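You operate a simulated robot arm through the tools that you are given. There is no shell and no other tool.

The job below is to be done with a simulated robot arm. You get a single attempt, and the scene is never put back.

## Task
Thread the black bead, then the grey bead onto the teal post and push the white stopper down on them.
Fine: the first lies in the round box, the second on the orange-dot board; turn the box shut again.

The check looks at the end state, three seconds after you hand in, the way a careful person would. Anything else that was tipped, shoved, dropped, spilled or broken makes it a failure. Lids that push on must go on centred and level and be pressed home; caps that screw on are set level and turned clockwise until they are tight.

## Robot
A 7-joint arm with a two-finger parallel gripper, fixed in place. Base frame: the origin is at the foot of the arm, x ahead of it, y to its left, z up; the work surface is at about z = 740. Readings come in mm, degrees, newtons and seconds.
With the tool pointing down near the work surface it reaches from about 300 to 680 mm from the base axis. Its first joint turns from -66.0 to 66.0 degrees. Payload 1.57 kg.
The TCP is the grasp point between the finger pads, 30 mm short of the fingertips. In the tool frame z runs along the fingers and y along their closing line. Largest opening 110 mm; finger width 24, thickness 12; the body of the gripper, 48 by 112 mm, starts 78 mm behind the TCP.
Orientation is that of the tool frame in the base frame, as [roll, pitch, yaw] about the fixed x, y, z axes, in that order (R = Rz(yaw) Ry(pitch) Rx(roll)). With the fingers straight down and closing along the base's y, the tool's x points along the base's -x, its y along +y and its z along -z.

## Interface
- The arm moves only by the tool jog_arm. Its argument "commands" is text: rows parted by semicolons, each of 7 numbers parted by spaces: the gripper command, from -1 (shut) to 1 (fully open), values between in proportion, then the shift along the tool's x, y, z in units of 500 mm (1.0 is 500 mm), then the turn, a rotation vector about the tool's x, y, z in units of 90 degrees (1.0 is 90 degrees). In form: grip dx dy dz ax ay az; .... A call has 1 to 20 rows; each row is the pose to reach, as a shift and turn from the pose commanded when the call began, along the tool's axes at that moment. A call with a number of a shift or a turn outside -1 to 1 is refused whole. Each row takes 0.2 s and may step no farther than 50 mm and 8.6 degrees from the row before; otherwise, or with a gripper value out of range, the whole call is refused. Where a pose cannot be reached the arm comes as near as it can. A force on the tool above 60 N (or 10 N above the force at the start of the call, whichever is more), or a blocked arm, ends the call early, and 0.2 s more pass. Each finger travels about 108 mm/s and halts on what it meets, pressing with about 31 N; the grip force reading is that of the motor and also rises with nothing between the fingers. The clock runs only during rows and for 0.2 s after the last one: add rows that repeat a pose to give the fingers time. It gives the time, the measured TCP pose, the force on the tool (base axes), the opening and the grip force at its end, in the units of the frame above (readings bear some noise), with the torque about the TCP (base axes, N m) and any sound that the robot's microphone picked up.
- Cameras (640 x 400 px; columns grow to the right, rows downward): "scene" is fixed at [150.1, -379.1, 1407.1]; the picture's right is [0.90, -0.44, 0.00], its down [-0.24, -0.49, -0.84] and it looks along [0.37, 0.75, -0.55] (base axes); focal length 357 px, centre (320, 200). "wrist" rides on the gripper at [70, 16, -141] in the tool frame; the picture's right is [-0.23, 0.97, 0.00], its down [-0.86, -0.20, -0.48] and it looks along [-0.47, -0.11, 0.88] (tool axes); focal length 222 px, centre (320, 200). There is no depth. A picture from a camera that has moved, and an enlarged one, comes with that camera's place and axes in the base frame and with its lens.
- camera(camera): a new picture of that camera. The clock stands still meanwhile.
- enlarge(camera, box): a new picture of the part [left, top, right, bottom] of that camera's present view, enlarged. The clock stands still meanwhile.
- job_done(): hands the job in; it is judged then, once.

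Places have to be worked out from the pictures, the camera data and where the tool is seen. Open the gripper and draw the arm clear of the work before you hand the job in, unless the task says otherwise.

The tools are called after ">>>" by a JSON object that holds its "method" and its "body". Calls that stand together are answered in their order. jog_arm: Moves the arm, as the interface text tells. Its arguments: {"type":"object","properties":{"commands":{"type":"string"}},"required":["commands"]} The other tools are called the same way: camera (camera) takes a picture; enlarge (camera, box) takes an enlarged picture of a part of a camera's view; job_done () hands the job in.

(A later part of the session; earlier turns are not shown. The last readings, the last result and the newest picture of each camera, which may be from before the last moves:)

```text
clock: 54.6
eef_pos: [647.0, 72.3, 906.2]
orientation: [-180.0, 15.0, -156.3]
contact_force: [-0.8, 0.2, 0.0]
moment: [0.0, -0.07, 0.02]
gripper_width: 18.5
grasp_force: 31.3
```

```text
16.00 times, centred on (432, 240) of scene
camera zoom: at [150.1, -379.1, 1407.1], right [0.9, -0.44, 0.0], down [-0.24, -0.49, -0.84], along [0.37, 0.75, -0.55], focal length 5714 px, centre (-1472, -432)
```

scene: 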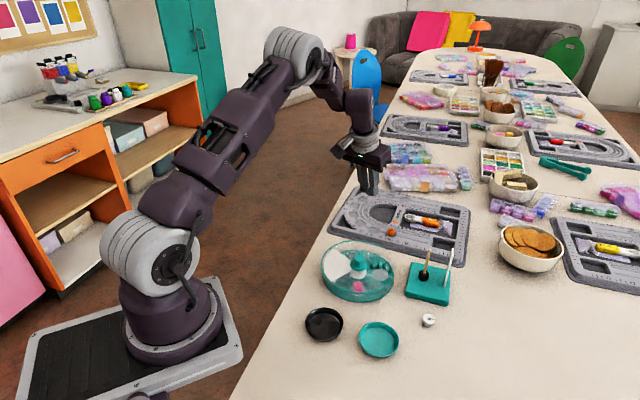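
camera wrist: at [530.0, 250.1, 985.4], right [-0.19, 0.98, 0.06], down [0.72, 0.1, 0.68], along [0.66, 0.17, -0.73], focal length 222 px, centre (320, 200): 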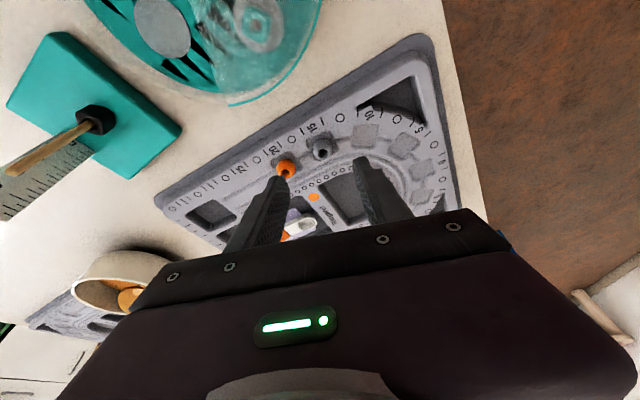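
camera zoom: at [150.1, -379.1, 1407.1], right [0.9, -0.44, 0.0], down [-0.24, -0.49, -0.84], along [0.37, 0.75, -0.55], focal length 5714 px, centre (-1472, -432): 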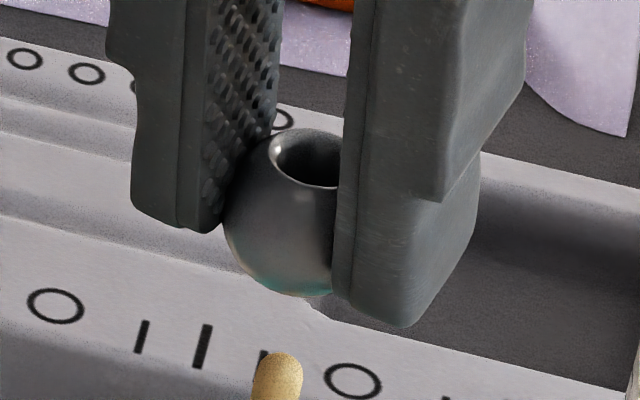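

The hole is within about 2° of vertical. The post lies ≈0.9 mm outward and ≈0.8 mm to the other side; I correct and lower 14 mm, to just above the post top.

>>> {"method": "jog_arm", "body": {"commands": "-1 -0.0017 -0.0016 0.0005 0 0 0; -1 0.001 -0.0016 0.01 0 0 0; -1 0.003 -0.0016 0.02 0 0 0; -1 0.0055 -0.0016 0.0275 0 0 0; -1 0.0055 -0.0016 0.0275 0 0 0"}}

>>> {"method": "enlarge", "body": {"camera": "wrist", "box": [304, 154, 336, 188]}}

>>> {"method": "enlarge", "body": {"camera": "scene", "box": [420, 235, 444, 250]}}

```text
clock: 55.8
eef_pos: [646.7, 71.9, 892.3]
orientation: [179.9, 15.1, -156.2]
contact_force: [0.2, 0.5, 0.2]
moment: [-0.03, -0.02, -0.03]
gripper_width: 19.0
grasp_force: 31.1
```

```text
11.76 times, centred on (320, 171) of wrist
camera zoom: at [545.0, 42.5, 1011.1], right [-0.19, 0.98, 0.06], down [0.72, 0.1, 0.68], along [0.66, 0.17, -0.73], focal length 2613 px, centre (320, 541)
```

zoom: 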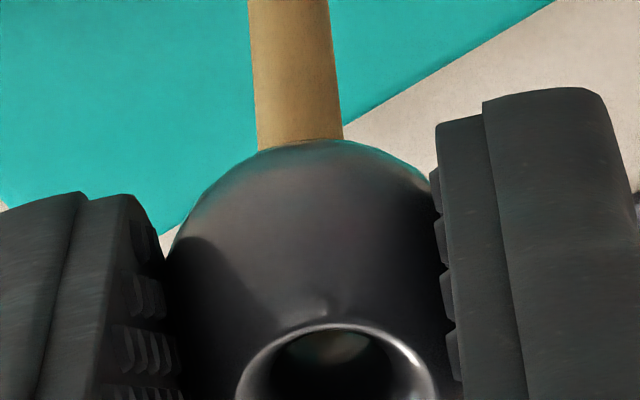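

```text
16.00 times, centred on (432, 242) of scene
camera zoom: at [150.1, -379.1, 1407.1], right [0.9, -0.44, 0.0], down [-0.24, -0.49, -0.84], along [0.37, 0.75, -0.55], focal length 5714 px, centre (-1472, -480)
```

zoom: 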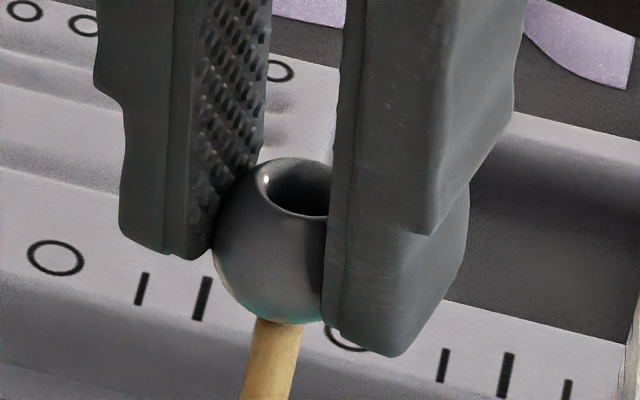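

Nearly coaxial; a further 0.5 mm trim and an 8 mm descent, so that the dome enters the flared hole, watching the force.

>>> {"method": "jog_arm", "body": {"commands": "-1 -0.0011 -0.0008 0.0003 0 0 0; -1 0 -0.0008 0.0042 0 0 0; -1 0.001 -0.0008 0.0081 0 0 0; -1 0.002 -0.0008 0.012 0 0 0; -1 0.003 -0.0008 0.0158 0 0 0; -1 0.003 -0.0008 0.0158 0 0 0"}}

>>> {"method": "enlarge", "body": {"camera": "wrist", "box": [304, 162, 336, 196]}}

>>> {"method": "enlarge", "body": {"camera": "scene", "box": [420, 237, 444, 252]}}

```text
clock: 57.2
eef_pos: [648.0, 71.2, 884.6]
orientation: [-180.0, 15.0, -156.2]
contact_force: [-0.3, 0.5, 0.7]
moment: [-0.01, -0.03, -0.02]
gripper_width: 19.4
grasp_force: 30.7
```

```text
11.76 times, centred on (320, 179) of wrist
camera zoom: at [546.3, 42.5, 1003.2], right [-0.19, 0.98, 0.06], down [0.72, 0.1, 0.68], along [0.66, 0.17, -0.73], focal length 2613 px, centre (320, 447)
```

zoom: 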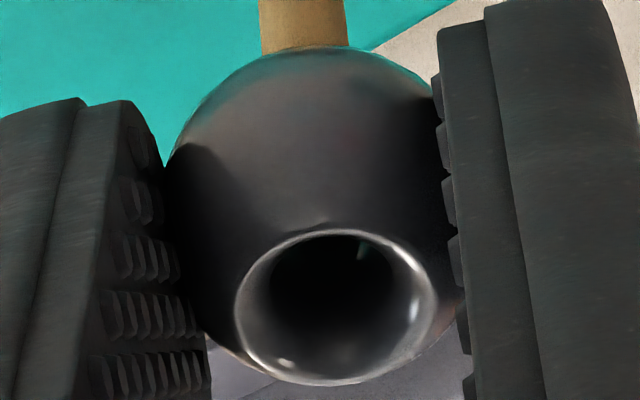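

```text
16.00 times, centred on (432, 244) of scene
camera zoom: at [150.1, -379.1, 1407.1], right [0.9, -0.44, 0.0], down [-0.24, -0.49, -0.84], along [0.37, 0.75, -0.55], focal length 5714 px, centre (-1472, -512)
```

zoom: 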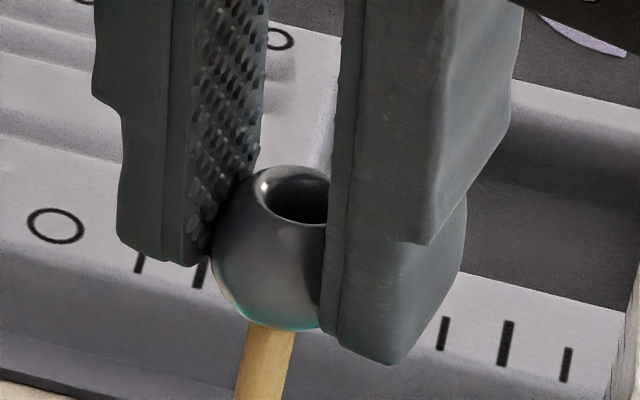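

No force yet. I descend another 6 mm carefully.

>>> {"method": "jog_arm", "body": {"commands": "-1 0.0008 0 0.0029 0 0 0; -1 0.0016 0 0.0058 0 0 0; -1 0.0024 0 0.0087 0 0 0; -1 0.0031 0 0.0116 0 0 0; -1 0.0031 0 0.0116 0 0 0"}}

>>> {"method": "enlarge", "body": {"camera": "wrist", "box": [304, 162, 336, 196]}}

>>> {"method": "enlarge", "body": {"camera": "scene", "box": [420, 240, 444, 255]}}

```text
clock: 58.4
eef_pos: [648.1, 72.2, 879.0]
orientation: [-180.0, 15.0, -156.2]
contact_force: [-0.5, -2.8, 1.2]
moment: [-0.11, 0.02, 0.01]
gripper_width: 19.7
grasp_force: 31.1
```

```text
11.76 times, centred on (320, 179) of wrist
camera zoom: at [546.6, 42.9, 998.0], right [-0.19, 0.98, 0.06], down [0.72, 0.1, 0.68], along [0.66, 0.17, -0.73], focal length 2613 px, centre (320, 447)
```

zoom: 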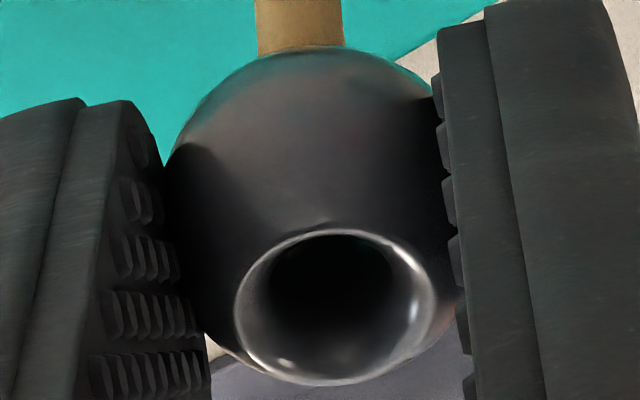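

```text
16.00 times, centred on (432, 248) of scene
camera zoom: at [150.1, -379.1, 1407.1], right [0.9, -0.44, 0.0], down [-0.24, -0.49, -0.84], along [0.37, 0.75, -0.55], focal length 5714 px, centre (-1472, -560)
```

zoom: 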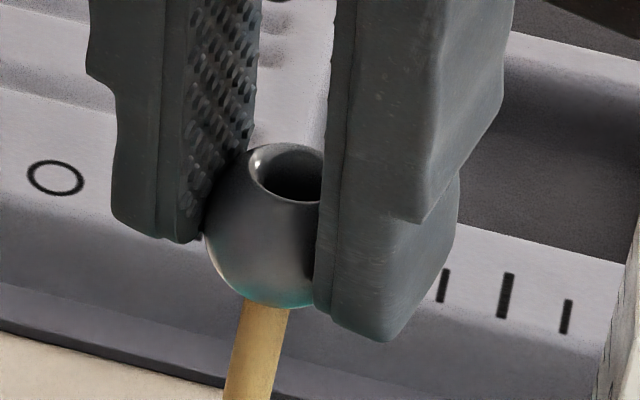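

A small side force (−2.8 N in y) shows the post touching the hole's side. I yield ~0.7 mm in −y and descend 5 mm more.

>>> {"method": "jog_arm", "body": {"commands": "-1 0.0006 -0.0013 -0.0002 0 0 0; -1 0.0014 -0.0013 0.0029 0 0 0; -1 0.0022 -0.0013 0.0058 0 0 0; -1 0.003 -0.0013 0.009 0 0 0; -1 0.003 -0.0013 0.009 0 0 0"}}

>>> {"method": "enlarge", "body": {"camera": "wrist", "box": [304, 162, 336, 196]}}

```text
clock: 59.6
eef_pos: [648.5, 71.2, 873.8]
orientation: [179.9, 15.0, -156.1]
contact_force: [-0.9, 0.5, 0.2]
moment: [-0.01, 0.02, 0.0]
gripper_width: 19.5
grasp_force: 31.5
```

```text
11.76 times, centred on (320, 179) of wrist
camera zoom: at [546.8, 42.2, 992.3], right [-0.19, 0.98, 0.06], down [0.72, 0.1, 0.68], along [0.66, 0.17, -0.73], focal length 2613 px, centre (320, 447)
```

zoom: 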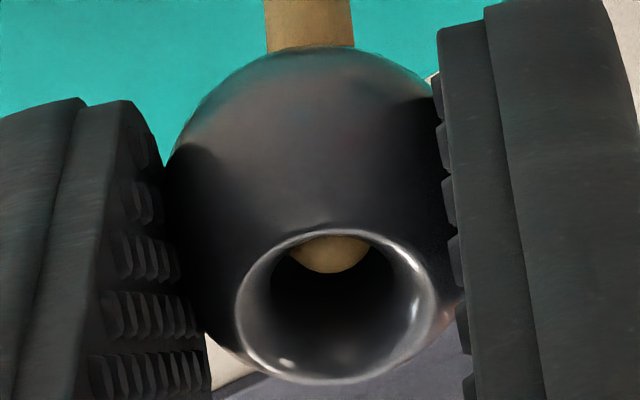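

The post tip is visible inside the hole, centred, with no force. I continue down 26 mm.

>>> {"method": "jog_arm", "body": {"commands": "-1 0.0026 0 0.0097 0 0 0; -1 0.0052 0 0.0193 0 0 0; -1 0.0078 0 0.029 0 0 0; -1 0.0104 0 0.0386 0 0 0; -1 0.0135 0 0.0502 0 0 0; -1 0.0135 0 0.0502 0 0 0"}}

>>> {"method": "enlarge", "body": {"camera": "wrist", "box": [280, 150, 360, 210]}}

>>> {"method": "enlarge", "body": {"camera": "scene", "box": [395, 215, 475, 295]}}

```text
clock: 61.0
eef_pos: [648.9, 70.3, 847.3]
orientation: [180.0, 15.1, -156.2]
contact_force: [-1.8, 1.1, -0.2]
moment: [0.02, 0.04, 0.03]
gripper_width: 19.7
grasp_force: 31.3
```

```text
6.67 times, centred on (320, 180) of wrist
camera zoom: at [546.7, 41.8, 966.2], right [-0.19, 0.98, 0.06], down [0.72, 0.1, 0.68], along [0.66, 0.17, -0.73], focal length 1481 px, centre (320, 333)
```

zoom: 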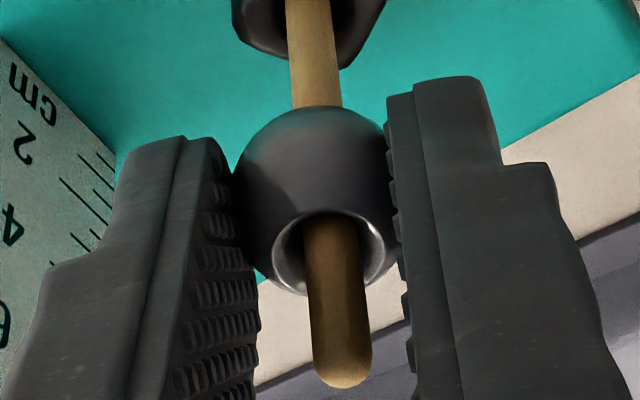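

```text
5.00 times, centred on (435, 255) of scene
camera zoom: at [150.1, -379.1, 1407.1], right [0.9, -0.44, 0.0], down [-0.24, -0.49, -0.84], along [0.37, 0.75, -0.55], focal length 1786 px, centre (-255, -75)
```

zoom: 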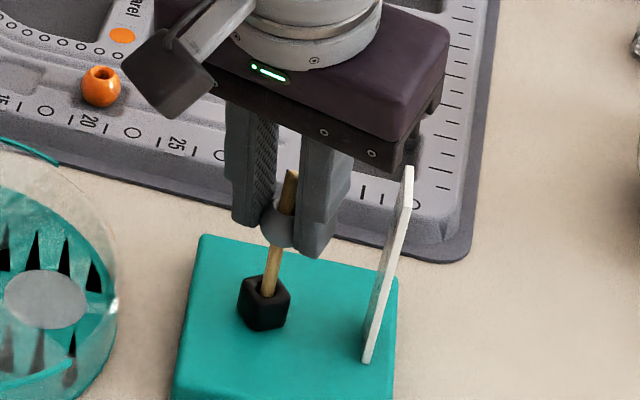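

The grey bead is well threaded. I slide it down 24 mm more with a tiny sideways yield.

>>> {"method": "jog_arm", "body": {"commands": "-1 0.0031 0.0008 0.0095 0 0 0; -1 0.0057 0.0008 0.0191 0 0 0; -1 0.0083 0.0008 0.0288 0 0 0; -1 0.0109 0.0008 0.0384 0 0 0; -1 0.013 0.0008 0.0462 0 0 0; -1 0.013 0.0008 0.0462 0 0 0"}}

>>> {"method": "enlarge", "body": {"camera": "wrist", "box": [280, 150, 360, 210]}}

>>> {"method": "enlarge", "body": {"camera": "scene", "box": [395, 225, 475, 305]}}

```text
clock: 62.4
eef_pos: [647.6, 70.3, 823.9]
orientation: [-180.0, 15.1, -156.1]
contact_force: [0.5, 0.9, -0.2]
moment: [0.02, 0.03, -0.01]
gripper_width: 19.7
grasp_force: 31.1
```

```text
6.67 times, centred on (320, 180) of wrist
camera zoom: at [546.2, 42.5, 942.4], right [-0.19, 0.98, 0.06], down [0.72, 0.1, 0.68], along [0.66, 0.17, -0.73], focal length 1481 px, centre (320, 333)
```

zoom: 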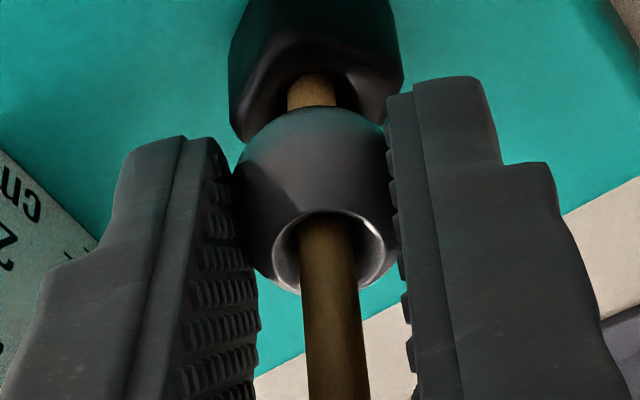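

```text
5.00 times, centred on (435, 265) of scene
camera zoom: at [150.1, -379.1, 1407.1], right [0.9, -0.44, 0.0], down [-0.24, -0.49, -0.84], along [0.37, 0.75, -0.55], focal length 1786 px, centre (-255, -125)
```

zoom: 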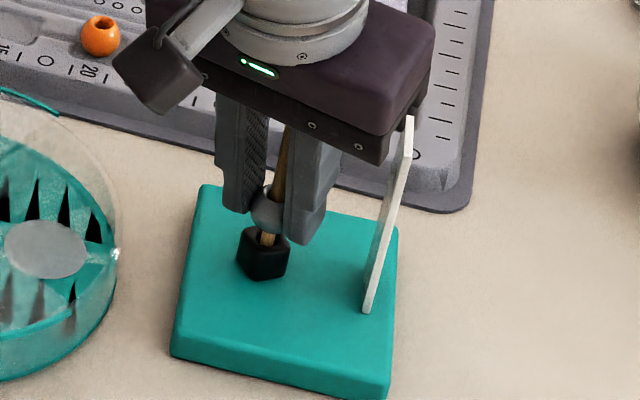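

About 6 mm remain above the black bead. I open to let it drop and withdraw vertically.

>>> {"method": "jog_arm", "body": {"commands": "-0.5 0 0 0 0 0 0; -0.35 0 0 0 0 0 0; -0.35 0 0 0 0 0 0; -0.35 -0.01 0 -0.0386 0 0 0; -0.35 -0.025 0 -0.095 0 0 0; -0.35 -0.045 0 -0.17 0 0 0; -0.35 -0.065 0 -0.245 0 0 0; -0.35 -0.065 0 -0.245 0 0 0"}}

>>> {"method": "enlarge", "body": {"camera": "scene", "box": [395, 225, 475, 325]}}

>>> {"method": "camera", "body": {"camera": "wrist"}}

```text
clock: 64.2
eef_pos: [649.3, 69.6, 951.5]
orientation: [-179.9, 15.0, -156.2]
contact_force: [-0.7, -0.2, 0.1]
moment: [0.01, 0.02, -0.01]
gripper_width: 36.1
grasp_force: 0.1
```

```text
4.00 times, centred on (435, 275) of scene
camera zoom: at [150.1, -379.1, 1407.1], right [0.9, -0.44, 0.0], down [-0.24, -0.49, -0.84], along [0.37, 0.75, -0.55], focal length 1428 px, centre (-140, -100)
```

zoom: 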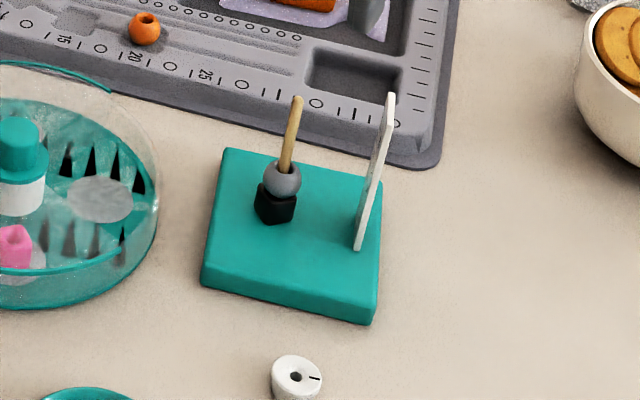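

```text
taken
camera wrist: at [547.6, 40.9, 1069.8], right [-0.19, 0.98, 0.06], down [0.72, 0.1, 0.68], along [0.66, 0.17, -0.73], focal length 222 px, centre (320, 200)
```

wrist: 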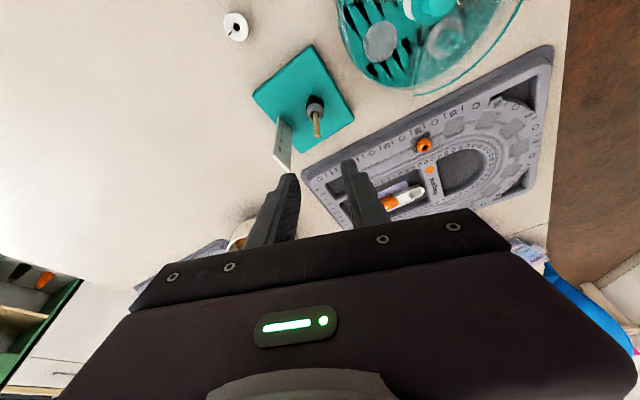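

Both beads are on the post in the right order. Now I level the tool and move above the white stopper.

>>> {"method": "jog_arm", "body": {"commands": "-0.35 0.044 -0.03 -0.011 0 0.042 0; -0.2 0.088 -0.059 -0.022 0 0.084 0; 0 0.133 -0.089 -0.034 0 0.126 0; 0 0.177 -0.118 -0.045 0 0.167 0; 0 0.177 -0.118 -0.045 0 0.167 0; 0 0.177 -0.118 -0.045 0 0.167 0"}}

>>> {"method": "camera", "body": {"camera": "wrist"}}

>>> {"method": "enlarge", "body": {"camera": "scene", "box": [408, 300, 456, 340]}}

>>> {"method": "enlarge", "body": {"camera": "wrist", "box": [280, 120, 360, 170]}}

```text
clock: 65.6
eef_pos: [588.9, -22.1, 949.5]
orientation: [180.0, 0.0, -156.3]
contact_force: [-0.1, 0.0, 0.6]
moment: [-0.02, -0.06, 0.01]
gripper_width: 55.0
grasp_force: 0.1
```

```text
taken
camera wrist: at [518.2, -36.4, 1090.8], right [-0.19, 0.98, 0.0], down [0.86, 0.16, 0.48], along [0.47, 0.09, -0.88], focal length 222 px, centre (320, 200)
```

wrist: 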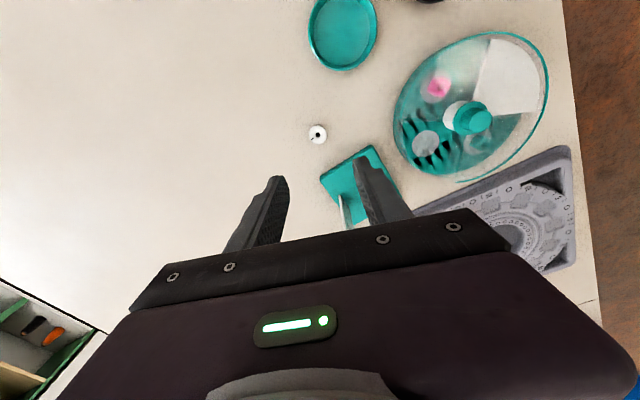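

```text
10.00 times, centred on (432, 320) of scene
camera zoom: at [150.1, -379.1, 1407.1], right [0.9, -0.44, 0.0], down [-0.24, -0.49, -0.84], along [0.37, 0.75, -0.55], focal length 3571 px, centre (-800, -1000)
```

zoom: 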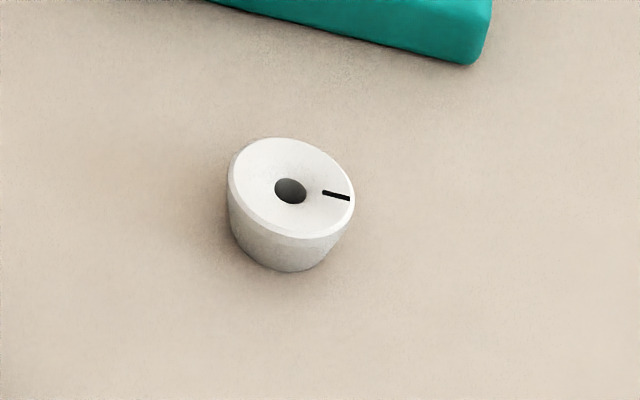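

```text
8.00 times, centred on (320, 145) of wrist
camera zoom: at [518.2, -36.4, 1090.8], right [-0.19, 0.98, 0.0], down [0.86, 0.16, 0.48], along [0.47, 0.09, -0.88], focal length 1777 px, centre (320, 640)
```

zoom: 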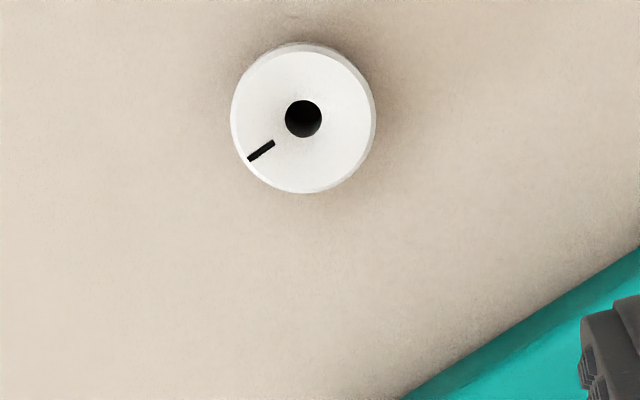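

The stopper is a tapered plug (wide end up, ≈28 mm, hole up) at about (590.3,−25.7), with its top at z≈758. I centre over it and descend to z≈800 with the fingers at 45 mm.

>>> {"method": "jog_arm", "body": {"commands": "-0.1 0 -0.0072 0.06 0 0 0; -0.18 0 -0.0072 0.13 0 0 0; -0.18 0 -0.0072 0.2 0 0 0; -0.18 0 -0.0072 0.26 0 0 0; -0.18 0 -0.0072 0.299 0 0 0; -0.18 0 -0.0072 0.299 0 0 0"}}

>>> {"method": "enlarge", "body": {"camera": "wrist", "box": [240, 120, 400, 220]}}

>>> {"method": "enlarge", "body": {"camera": "scene", "box": [400, 280, 464, 340]}}

```text
clock: 67.0
eef_pos: [589.5, -26.2, 801.2]
orientation: [-179.9, -0.1, -156.3]
contact_force: [-1.3, -0.1, -0.3]
moment: [0.01, 0.0, -0.01]
gripper_width: 45.3
grasp_force: 0.0
```

```text
4.00 times, centred on (320, 170) of wrist
camera zoom: at [519.2, -40.4, 942.2], right [-0.18, 0.98, 0.0], down [0.86, 0.16, 0.48], along [0.47, 0.09, -0.88], focal length 888 px, centre (320, 320)
```

zoom: 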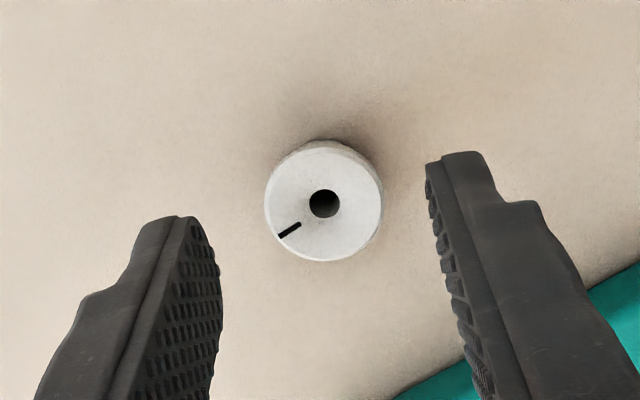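

```text
6.67 times, centred on (432, 310) of scene
camera zoom: at [150.1, -379.1, 1407.1], right [0.9, -0.44, 0.0], down [-0.24, -0.49, -0.84], along [0.37, 0.75, -0.55], focal length 2381 px, centre (-427, -533)
```

zoom: 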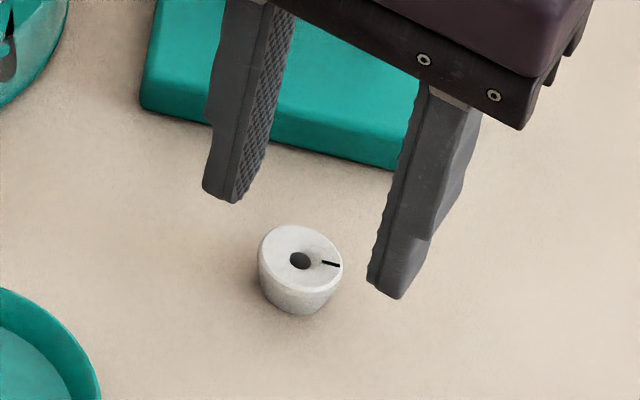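

Centred to within 1 mm. I trim and descend until the tips are at z≈747.

>>> {"method": "jog_arm", "body": {"commands": "-0.18 0.0012 0.0018 0.01 0 0 0; -0.18 0.0012 0.0018 0.024 0 0 0; -0.18 0.0012 0.0018 0.038 0 0 0; -0.18 0.0012 0.0018 0.047 0 0 0; -0.18 0.0012 0.0018 0.047 0 0 0"}}

>>> {"method": "enlarge", "body": {"camera": "wrist", "box": [240, 120, 400, 220]}}

>>> {"method": "enlarge", "body": {"camera": "scene", "box": [400, 280, 464, 340]}}

```text
clock: 68.2
eef_pos: [587.7, -24.0, 776.2]
orientation: [180.0, 0.1, -156.2]
contact_force: [1.5, 0.1, -0.2]
moment: [0.0, -0.01, 0.01]
gripper_width: 45.2
grasp_force: 0.2
```

```text
4.00 times, centred on (320, 170) of wrist
camera zoom: at [517.6, -38.7, 918.0], right [-0.19, 0.98, 0.0], down [0.86, 0.16, 0.48], along [0.47, 0.09, -0.88], focal length 888 px, centre (320, 320)
```

zoom: 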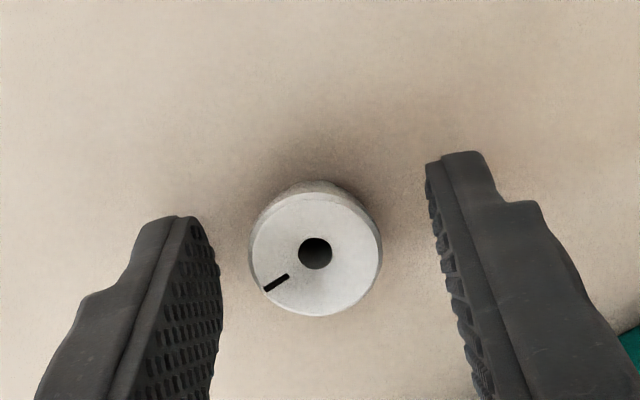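

```text
6.67 times, centred on (432, 310) of scene
camera zoom: at [150.1, -379.1, 1407.1], right [0.9, -0.44, 0.0], down [-0.24, -0.49, -0.84], along [0.37, 0.75, -0.55], focal length 2381 px, centre (-427, -533)
```

zoom: 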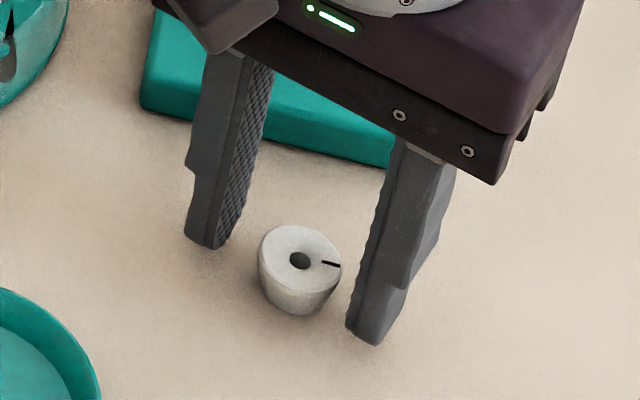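

Very nearly centred; I trim half a millimetre back and close on the stopper.

>>> {"method": "jog_arm", "body": {"commands": "-0.25 -0.001 -0.001 0 0 0 0; -0.35 -0.001 -0.001 0 0 0 0; -0.45 -0.001 -0.001 0 0 0 0; -0.55 -0.001 -0.001 0 0 0 0; -0.8 -0.001 -0.001 0 0 0 0; -1 -0.001 -0.001 0 0 0 0; -1 -0.001 -0.001 0 0 0 0"}}

>>> {"method": "enlarge", "body": {"camera": "wrist", "box": [280, 150, 360, 200]}}

>>> {"method": "enlarge", "body": {"camera": "scene", "box": [408, 300, 456, 330]}}

```text
clock: 69.8
eef_pos: [590.1, -24.6, 777.6]
orientation: [-180.0, -0.2, -156.2]
contact_force: [0.4, -0.5, 0.9]
moment: [0.0, -0.03, 0.03]
gripper_width: 24.1
grasp_force: 31.3
```

```text
8.00 times, centred on (320, 175) of wrist
camera zoom: at [518.7, -38.4, 918.1], right [-0.19, 0.98, 0.0], down [0.86, 0.16, 0.48], along [0.47, 0.09, -0.88], focal length 1777 px, centre (320, 400)
```

zoom: 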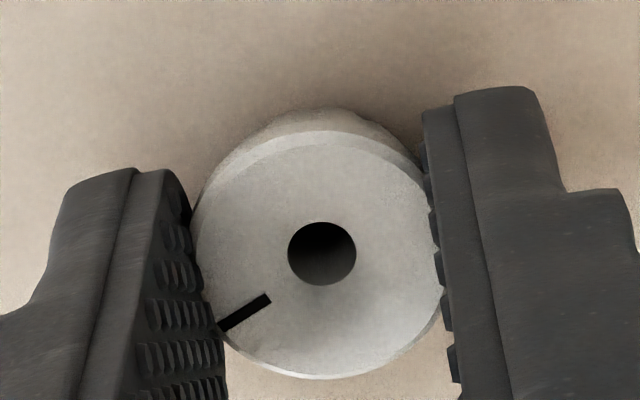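

```text
13.33 times, centred on (432, 315) of scene
camera zoom: at [150.1, -379.1, 1407.1], right [0.9, -0.44, 0.0], down [-0.24, -0.49, -0.84], along [0.37, 0.75, -0.55], focal length 4762 px, centre (-1173, -1333)
```

zoom: 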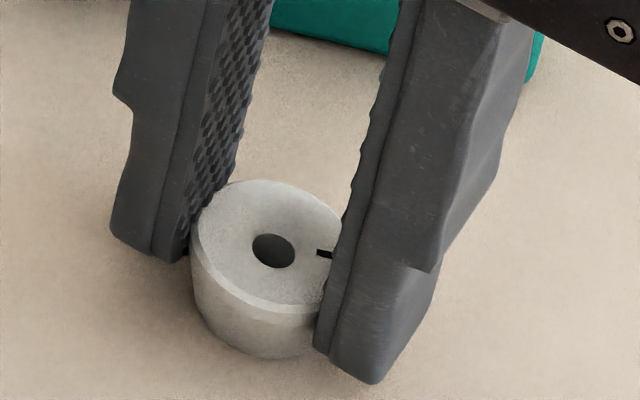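

The stopper is held (24.1 mm). I lift it to z≈925 and then carry it above the post.

>>> {"method": "jog_arm", "body": {"commands": "-1 0 0 -0.02 0 0 0; -1 0 0 -0.06 0 0 0; -1 0 0 -0.13 0 0 0; -1 0 0 -0.21 0 0 0; -1 0 0 -0.296 0 0 0; -1 -0.05 0.032 -0.296 0 0 0; -1 -0.1 0.064 -0.296 0 0 0; -1 -0.15 0.096 -0.296 0 0 0; -1 -0.202 0.1276 -0.296 0 0 0; -1 -0.202 0.1276 -0.296 0 0 0; -1 -0.202 0.1276 -0.296 0 0 0"}}

>>> {"method": "enlarge", "body": {"camera": "wrist", "box": [270, 130, 366, 190]}}

>>> {"method": "enlarge", "body": {"camera": "scene", "box": [409, 220, 473, 260]}}

```text
clock: 72.2
eef_pos: [656.3, 76.5, 925.9]
orientation: [-180.0, 0.0, -156.2]
contact_force: [0.5, -0.7, 0.5]
moment: [0.0, -0.03, 0.0]
gripper_width: 24.1
grasp_force: 31.0
```

```text
6.67 times, centred on (318, 160) of wrist
camera zoom: at [585.3, 61.7, 1067.4], right [-0.19, 0.98, 0.0], down [0.86, 0.16, 0.48], along [0.47, 0.09, -0.88], focal length 1481 px, centre (333, 467)
```

zoom: 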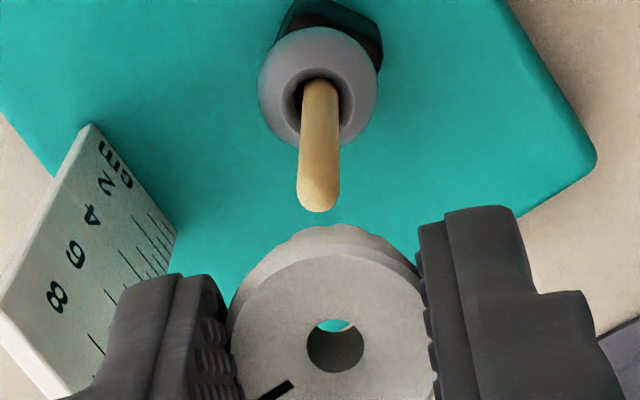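

```text
10.00 times, centred on (441, 240) of scene
camera zoom: at [150.2, -379.1, 1407.1], right [0.9, -0.44, 0.0], down [-0.24, -0.49, -0.84], along [0.37, 0.75, -0.55], focal length 3571 px, centre (-890, -200)
```

zoom: 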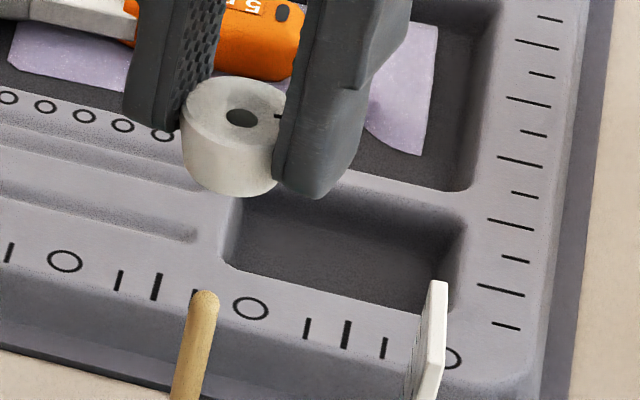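

The post is ≈2.4 mm to the left and ≈1 mm nearer in this view. I correct and come down 18 mm, still above the post top.

>>> {"method": "jog_arm", "body": {"commands": "-1 0.0032 -0.0042 0 0 0 0; -1 0.0032 -0.0042 0.012 0 0 0; -1 0.0032 -0.0042 0.024 0 0 0; -1 0.0032 -0.0042 0.036 0 0 0; -1 0.0032 -0.0042 0.036 0 0 0; -1 0.0032 -0.0042 0.036 0 0 0"}}

>>> {"method": "enlarge", "body": {"camera": "wrist", "box": [296, 148, 344, 190]}}

>>> {"method": "enlarge", "body": {"camera": "scene", "box": [417, 230, 449, 252]}}

```text
clock: 73.6
eef_pos: [655.6, 73.0, 906.6]
orientation: [-179.9, 0.0, -156.2]
contact_force: [0.5, 0.6, 0.4]
moment: [-0.02, 0.01, 0.04]
gripper_width: 23.8
grasp_force: 31.3
```

```text
9.52 times, centred on (320, 169) of wrist
camera zoom: at [584.9, 58.6, 1048.7], right [-0.19, 0.98, 0.0], down [0.86, 0.16, 0.48], along [0.47, 0.09, -0.88], focal length 2116 px, centre (320, 495)
```

zoom: 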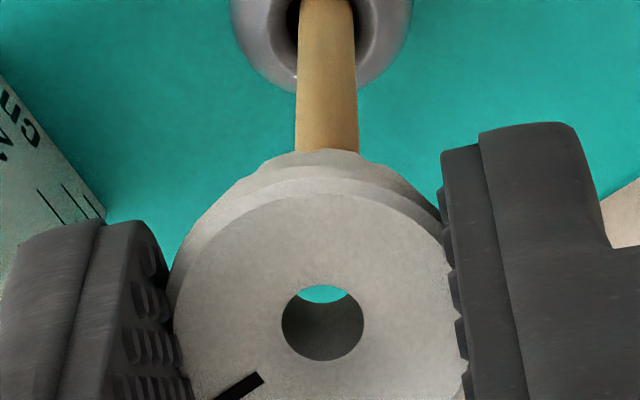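

```text
16.00 times, centred on (433, 241) of scene
camera zoom: at [150.1, -379.1, 1407.1], right [0.9, -0.44, 0.0], down [-0.24, -0.49, -0.84], along [0.37, 0.75, -0.55], focal length 5714 px, centre (-1488, -456)
```

zoom: 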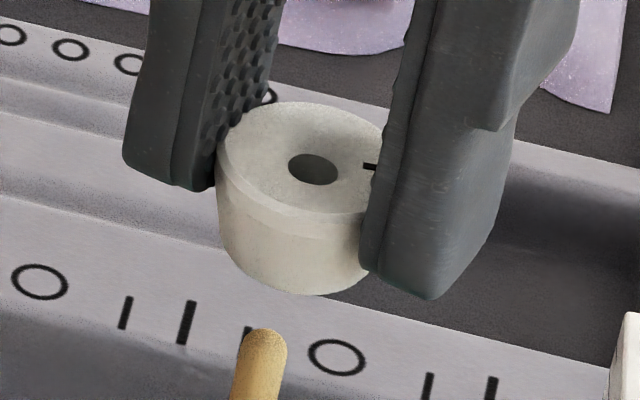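

Remaining offset is about half a millimetre. I trim and lower 11 mm to just above the dome.

>>> {"method": "jog_arm", "body": {"commands": "-1 0.0005 0.0013 0 0 0 0; -1 0.0005 0.0013 0.008 0 0 0; -1 0.0005 0.0013 0.016 0 0 0; -1 0.0005 0.0013 0.022 0 0 0; -1 0.0005 0.0013 0.022 0 0 0"}}

>>> {"method": "enlarge", "body": {"camera": "wrist", "box": [296, 148, 344, 190]}}

>>> {"method": "enlarge", "body": {"camera": "scene", "box": [417, 233, 449, 255]}}

```text
clock: 74.8
eef_pos: [654.9, 74.4, 895.5]
orientation: [179.9, -0.1, -156.2]
contact_force: [-0.9, 0.2, -0.5]
moment: [-0.02, 0.03, 0.01]
gripper_width: 23.7
grasp_force: 30.6
```

```text
9.52 times, centred on (320, 169) of wrist
camera zoom: at [584.0, 59.7, 1037.5], right [-0.19, 0.98, 0.0], down [0.86, 0.16, 0.48], along [0.47, 0.09, -0.88], focal length 2116 px, centre (320, 495)
```

zoom: 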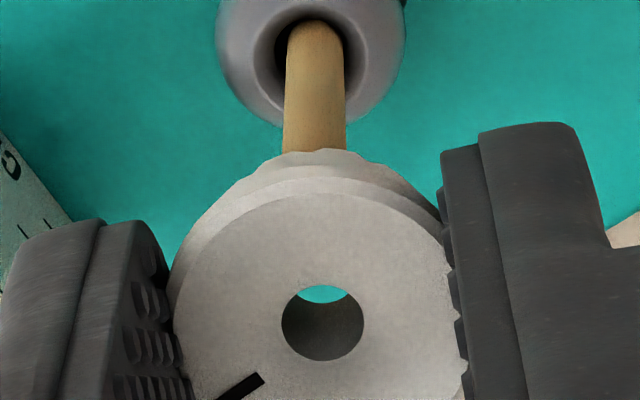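

```text
16.00 times, centred on (433, 244) of scene
camera zoom: at [150.1, -379.1, 1407.1], right [0.9, -0.44, 0.0], down [-0.24, -0.49, -0.84], along [0.37, 0.75, -0.55], focal length 5714 px, centre (-1488, -504)
```

zoom: 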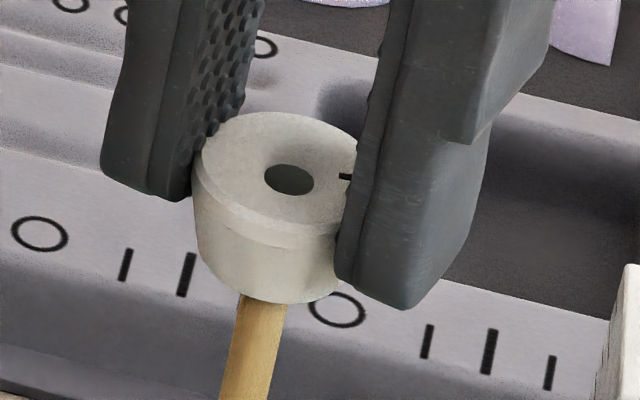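

Just about 0.6 mm off to one side. I trim it and lower 4 mm.

>>> {"method": "jog_arm", "body": {"commands": "-1 0.0003 -0.0012 0 0 0 0; -1 0.0003 -0.0012 0.003 0 0 0; -1 0.0003 -0.0012 0.006 0 0 0; -1 0.0003 -0.0012 0.009 0 0 0; -1 0.0003 -0.0012 0.009 0 0 0"}}

>>> {"method": "enlarge", "body": {"camera": "wrist", "box": [296, 148, 344, 190]}}

>>> {"method": "enlarge", "body": {"camera": "scene", "box": [417, 233, 449, 255]}}

```text
clock: 76.0
eef_pos: [654.5, 73.5, 892.6]
orientation: [-180.0, 0.1, -156.2]
contact_force: [-0.2, -0.7, -0.1]
moment: [0.03, 0.0, 0.01]
gripper_width: 23.4
grasp_force: 31.0
```

```text
9.52 times, centred on (320, 169) of wrist
camera zoom: at [584.5, 58.6, 1033.7], right [-0.19, 0.98, 0.0], down [0.86, 0.16, 0.48], along [0.47, 0.09, -0.88], focal length 2116 px, centre (320, 495)
```

zoom: 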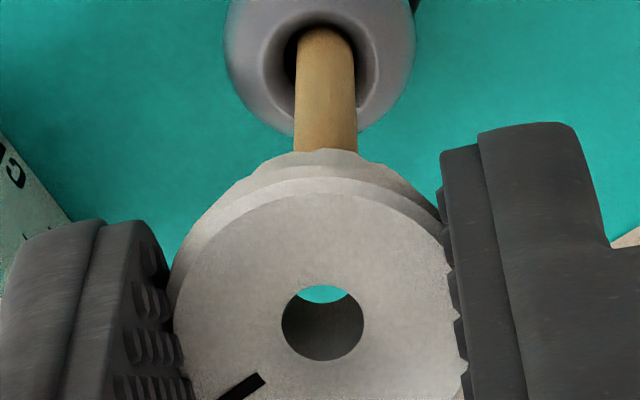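

```text
16.00 times, centred on (433, 244) of scene
camera zoom: at [150.1, -379.1, 1407.1], right [0.9, -0.44, 0.0], down [-0.24, -0.49, -0.84], along [0.37, 0.75, -0.55], focal length 5714 px, centre (-1488, -504)
```

zoom: 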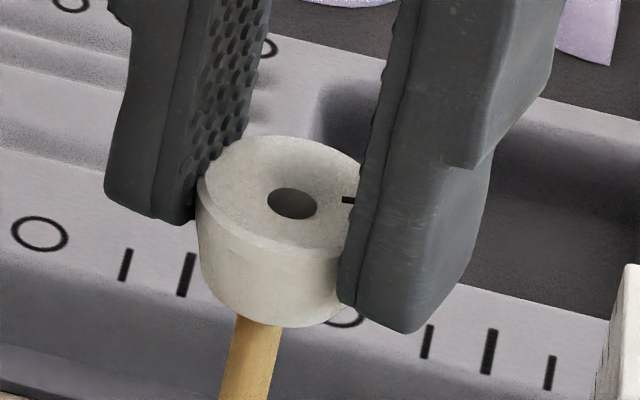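

I apply a last fine trim and lower in 1 mm increments to find contact with the dome.

>>> {"method": "jog_arm", "body": {"commands": "-1 0.001 0.0006 0 0 0 0; -1 0.001 0.0006 0.002 0 0 0; -1 0.001 0.0006 0.004 0 0 0; -1 0.001 0.0006 0.006 0 0 0; -1 0.001 0.0006 0.006 0 0 0"}}

>>> {"method": "enlarge", "body": {"camera": "wrist", "box": [296, 148, 344, 190]}}

>>> {"method": "enlarge", "body": {"camera": "scene", "box": [417, 233, 449, 255]}}

```text
clock: 77.2
eef_pos: [653.8, 73.7, 888.3]
orientation: [179.9, 0.0, -156.2]
contact_force: [0.0, 0.2, 0.0]
moment: [-0.05, 0.02, 0.01]
gripper_width: 23.2
grasp_force: 30.9
```

```text
9.52 times, centred on (320, 169) of wrist
camera zoom: at [583.6, 59.1, 1029.6], right [-0.19, 0.98, 0.0], down [0.86, 0.16, 0.48], along [0.47, 0.09, -0.88], focal length 2116 px, centre (320, 495)
```

zoom: 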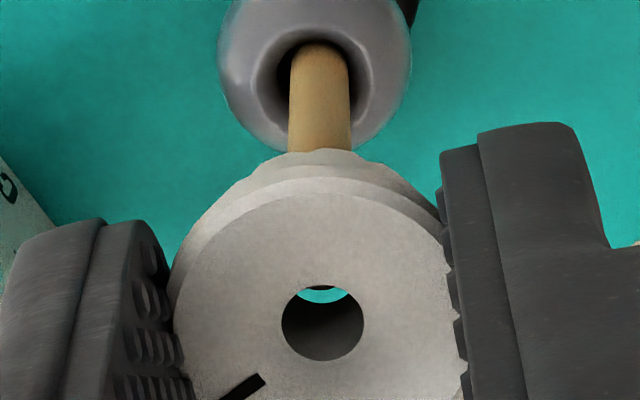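

```text
16.00 times, centred on (433, 244) of scene
camera zoom: at [150.1, -379.1, 1407.1], right [0.9, -0.44, 0.0], down [-0.24, -0.49, -0.84], along [0.37, 0.75, -0.55], focal length 5714 px, centre (-1488, -504)
```

zoom: 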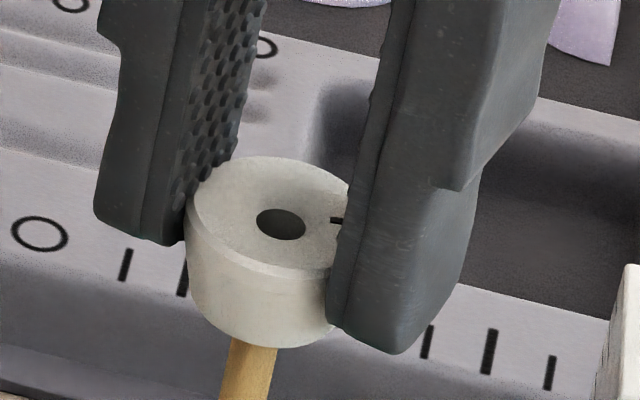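

The post dome begins to appear through the stopper's hole; I zoom in.

>>> {"method": "enlarge", "body": {"camera": "wrist", "box": [312, 172, 328, 188]}}

```text
16.00 times, centred on (320, 180) of wrist
camera zoom: at [583.6, 59.1, 1029.6], right [-0.19, 0.98, 0.0], down [0.86, 0.16, 0.48], along [0.47, 0.09, -0.88], focal length 3554 px, centre (320, 520)
```

zoom: 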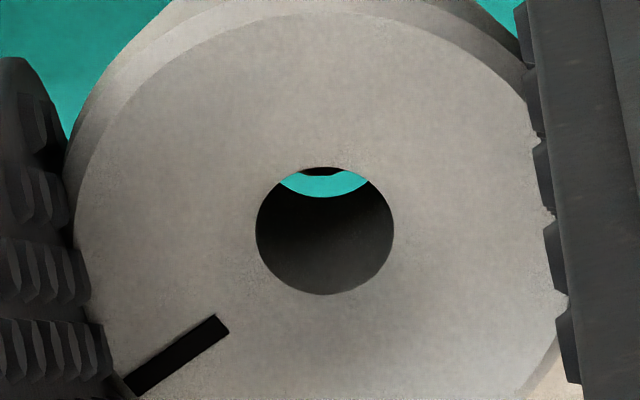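

Laterally centred within 0.2 mm, with the dome just below the opening. I lower 2 mm more.

>>> {"method": "jog_arm", "body": {"commands": "-1 0 0 0.002 0 0 0; -1 0 0 0.004 0 0 0; -1 0 0 0.005 0 0 0; -1 0 0 0.005 0 0 0"}}

>>> {"method": "enlarge", "body": {"camera": "wrist", "box": [312, 172, 328, 188]}}

>>> {"method": "enlarge", "body": {"camera": "scene", "box": [417, 233, 449, 255]}}

```text
clock: 78.2
eef_pos: [653.2, 73.9, 885.4]
orientation: [-179.9, 0.0, -156.2]
contact_force: [1.0, -0.4, -0.4]
moment: [0.0, 0.0, 0.01]
gripper_width: 24.2
grasp_force: 31.2
```

```text
16.00 times, centred on (320, 180) of wrist
camera zoom: at [583.1, 58.9, 1027.1], right [-0.19, 0.98, 0.0], down [0.86, 0.16, 0.48], along [0.47, 0.09, -0.88], focal length 3554 px, centre (320, 520)
```

zoom: 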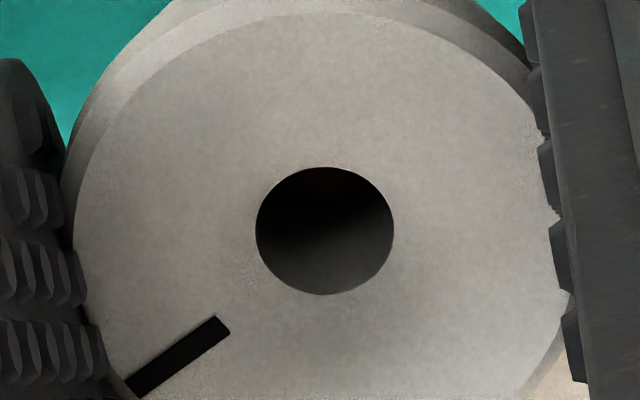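

```text
16.00 times, centred on (433, 244) of scene
camera zoom: at [150.1, -379.1, 1407.1], right [0.9, -0.44, 0.0], down [-0.24, -0.49, -0.84], along [0.37, 0.75, -0.55], focal length 5714 px, centre (-1488, -504)
```

zoom: 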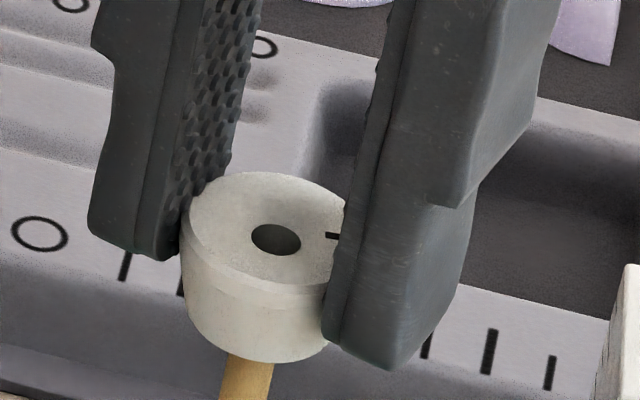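

The dome now fills the view through the hole and there is no force. I go down another 2 mm.

>>> {"method": "jog_arm", "body": {"commands": "-1 0 0 0.002 0 0 0; -1 0 0 0.004 0 0 0; -1 0 0 0.004 0 0 0"}}

>>> {"method": "enlarge", "body": {"camera": "wrist", "box": [312, 172, 328, 188]}}

>>> {"method": "enlarge", "body": {"camera": "scene", "box": [417, 233, 449, 255]}}

```text
clock: 79.0
eef_pos: [654.4, 74.5, 882.6]
orientation: [179.9, 0.1, -156.2]
contact_force: [-0.1, -0.7, -0.4]
moment: [0.05, -0.04, -0.01]
gripper_width: 24.5
grasp_force: 30.9
```

```text
16.00 times, centred on (320, 180) of wrist
camera zoom: at [583.6, 59.2, 1025.1], right [-0.19, 0.98, 0.0], down [0.86, 0.16, 0.48], along [0.47, 0.09, -0.88], focal length 3554 px, centre (320, 520)
```

zoom: 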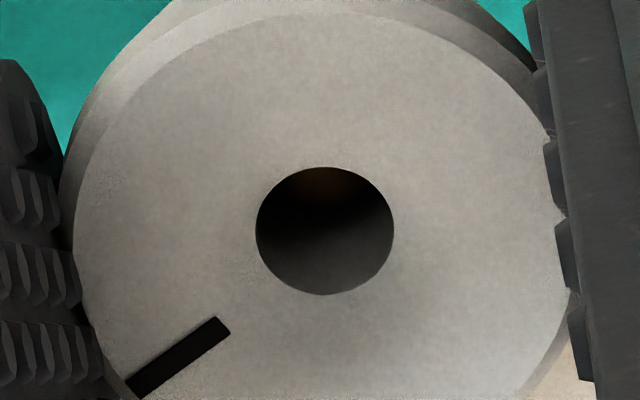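

```text
16.00 times, centred on (433, 244) of scene
camera zoom: at [150.1, -379.1, 1407.1], right [0.9, -0.44, 0.0], down [-0.24, -0.49, -0.84], along [0.37, 0.75, -0.55], focal length 5714 px, centre (-1488, -504)
```

zoom: 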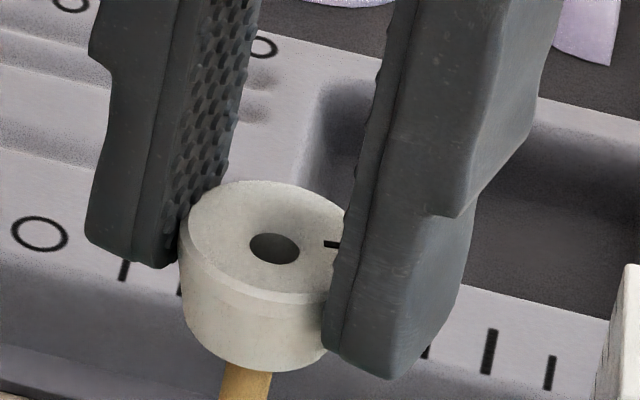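

Brown of the post shows inside the hole: it is entering. I continue down 4 mm and watch the force.

>>> {"method": "jog_arm", "body": {"commands": "-1 0 0 0.002 0 0 0; -1 0 0 0.004 0 0 0; -1 0 0 0.006 0 0 0; -1 0 0 0.008 0 0 0; -1 0 0 0.008 0 0 0"}}

>>> {"method": "enlarge", "body": {"camera": "wrist", "box": [304, 170, 336, 190]}}

```text
clock: 80.2
eef_pos: [654.1, 72.4, 878.3]
orientation: [-179.9, -0.1, -156.2]
contact_force: [-0.3, -0.3, 0.6]
moment: [0.02, 0.0, 0.03]
gripper_width: 24.3
grasp_force: 31.1
```

```text
16.00 times, centred on (320, 180) of wrist
camera zoom: at [583.6, 58.8, 1020.6], right [-0.19, 0.98, 0.0], down [0.86, 0.16, 0.48], along [0.47, 0.09, -0.88], focal length 3554 px, centre (320, 520)
```

zoom: 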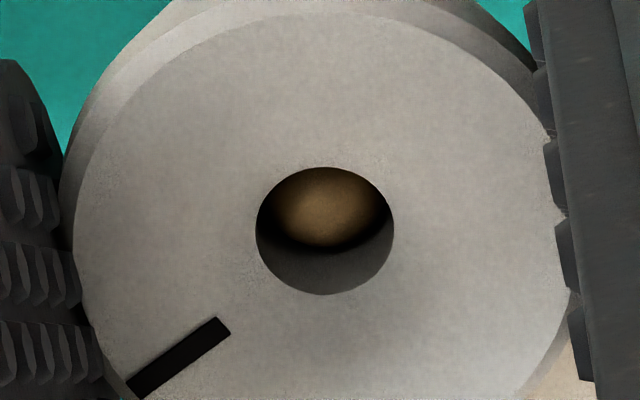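

The post is centred inside the stopper with no force. I slide on down 16 mm.

>>> {"method": "jog_arm", "body": {"commands": "-1 0 0 0.006 0 0 0; -1 0 0 0.012 0 0 0; -1 0 0 0.018 0 0 0; -1 0 0 0.024 0 0 0; -1 0 0 0.032 0 0 0; -1 0 0 0.032 0 0 0"}}

>>> {"method": "enlarge", "body": {"camera": "wrist", "box": [280, 150, 360, 210]}}

>>> {"method": "enlarge", "body": {"camera": "scene", "box": [405, 225, 469, 285]}}

```text
clock: 81.6
eef_pos: [654.9, 73.7, 863.8]
orientation: [180.0, 0.0, -156.2]
contact_force: [1.2, -0.4, 0.7]
moment: [0.04, 0.01, 0.0]
gripper_width: 24.5
grasp_force: 31.3
```

```text
6.67 times, centred on (320, 180) of wrist
camera zoom: at [583.9, 59.0, 1004.8], right [-0.19, 0.98, 0.0], down [0.86, 0.16, 0.48], along [0.47, 0.09, -0.88], focal length 1481 px, centre (320, 333)
```

zoom: 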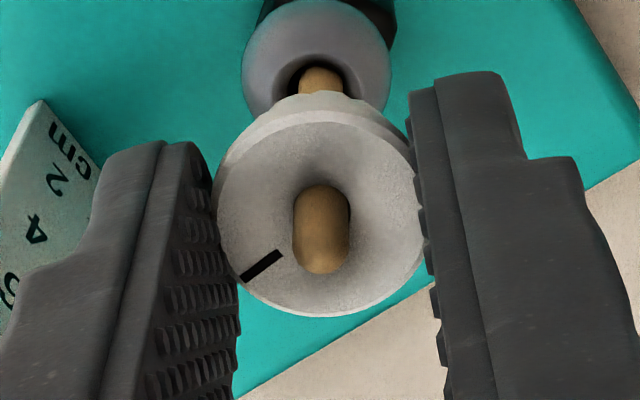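

```text
6.67 times, centred on (437, 255) of scene
camera zoom: at [150.1, -379.1, 1407.1], right [0.9, -0.44, 0.0], down [-0.24, -0.49, -0.84], along [0.37, 0.75, -0.55], focal length 2381 px, centre (-460, -167)
```

zoom: 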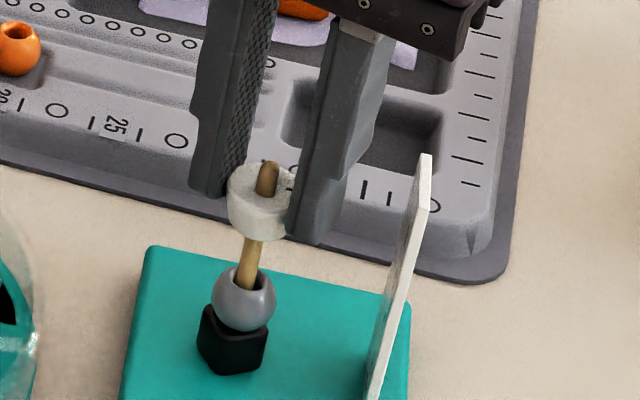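

Smooth. I continue another 14 mm, watching the force for contact with the beads.

>>> {"method": "jog_arm", "body": {"commands": "-1 0 0 0.006 0 0 0; -1 0 0 0.012 0 0 0; -1 0 0 0.018 0 0 0; -1 0 0 0.024 0 0 0; -1 0 0 0.028 0 0 0; -1 0 0 0.028 0 0 0"}}

>>> {"method": "enlarge", "body": {"camera": "scene", "box": [405, 235, 469, 295]}}

```text
clock: 83.0
eef_pos: [654.0, 74.7, 849.1]
orientation: [-180.0, 0.0, -156.2]
contact_force: [-0.4, -0.2, 0.3]
moment: [0.01, -0.02, 0.01]
gripper_width: 24.6
grasp_force: 30.3
```

```text
6.67 times, centred on (437, 265) of scene
camera zoom: at [150.1, -379.1, 1407.1], right [0.9, -0.44, 0.0], down [-0.24, -0.49, -0.84], along [0.37, 0.75, -0.55], focal length 2381 px, centre (-460, -233)
```

zoom: 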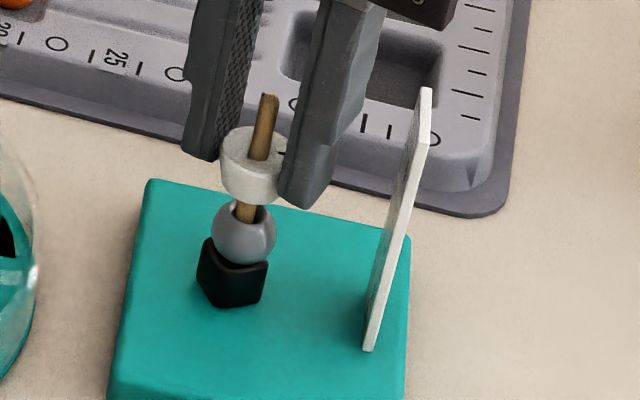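

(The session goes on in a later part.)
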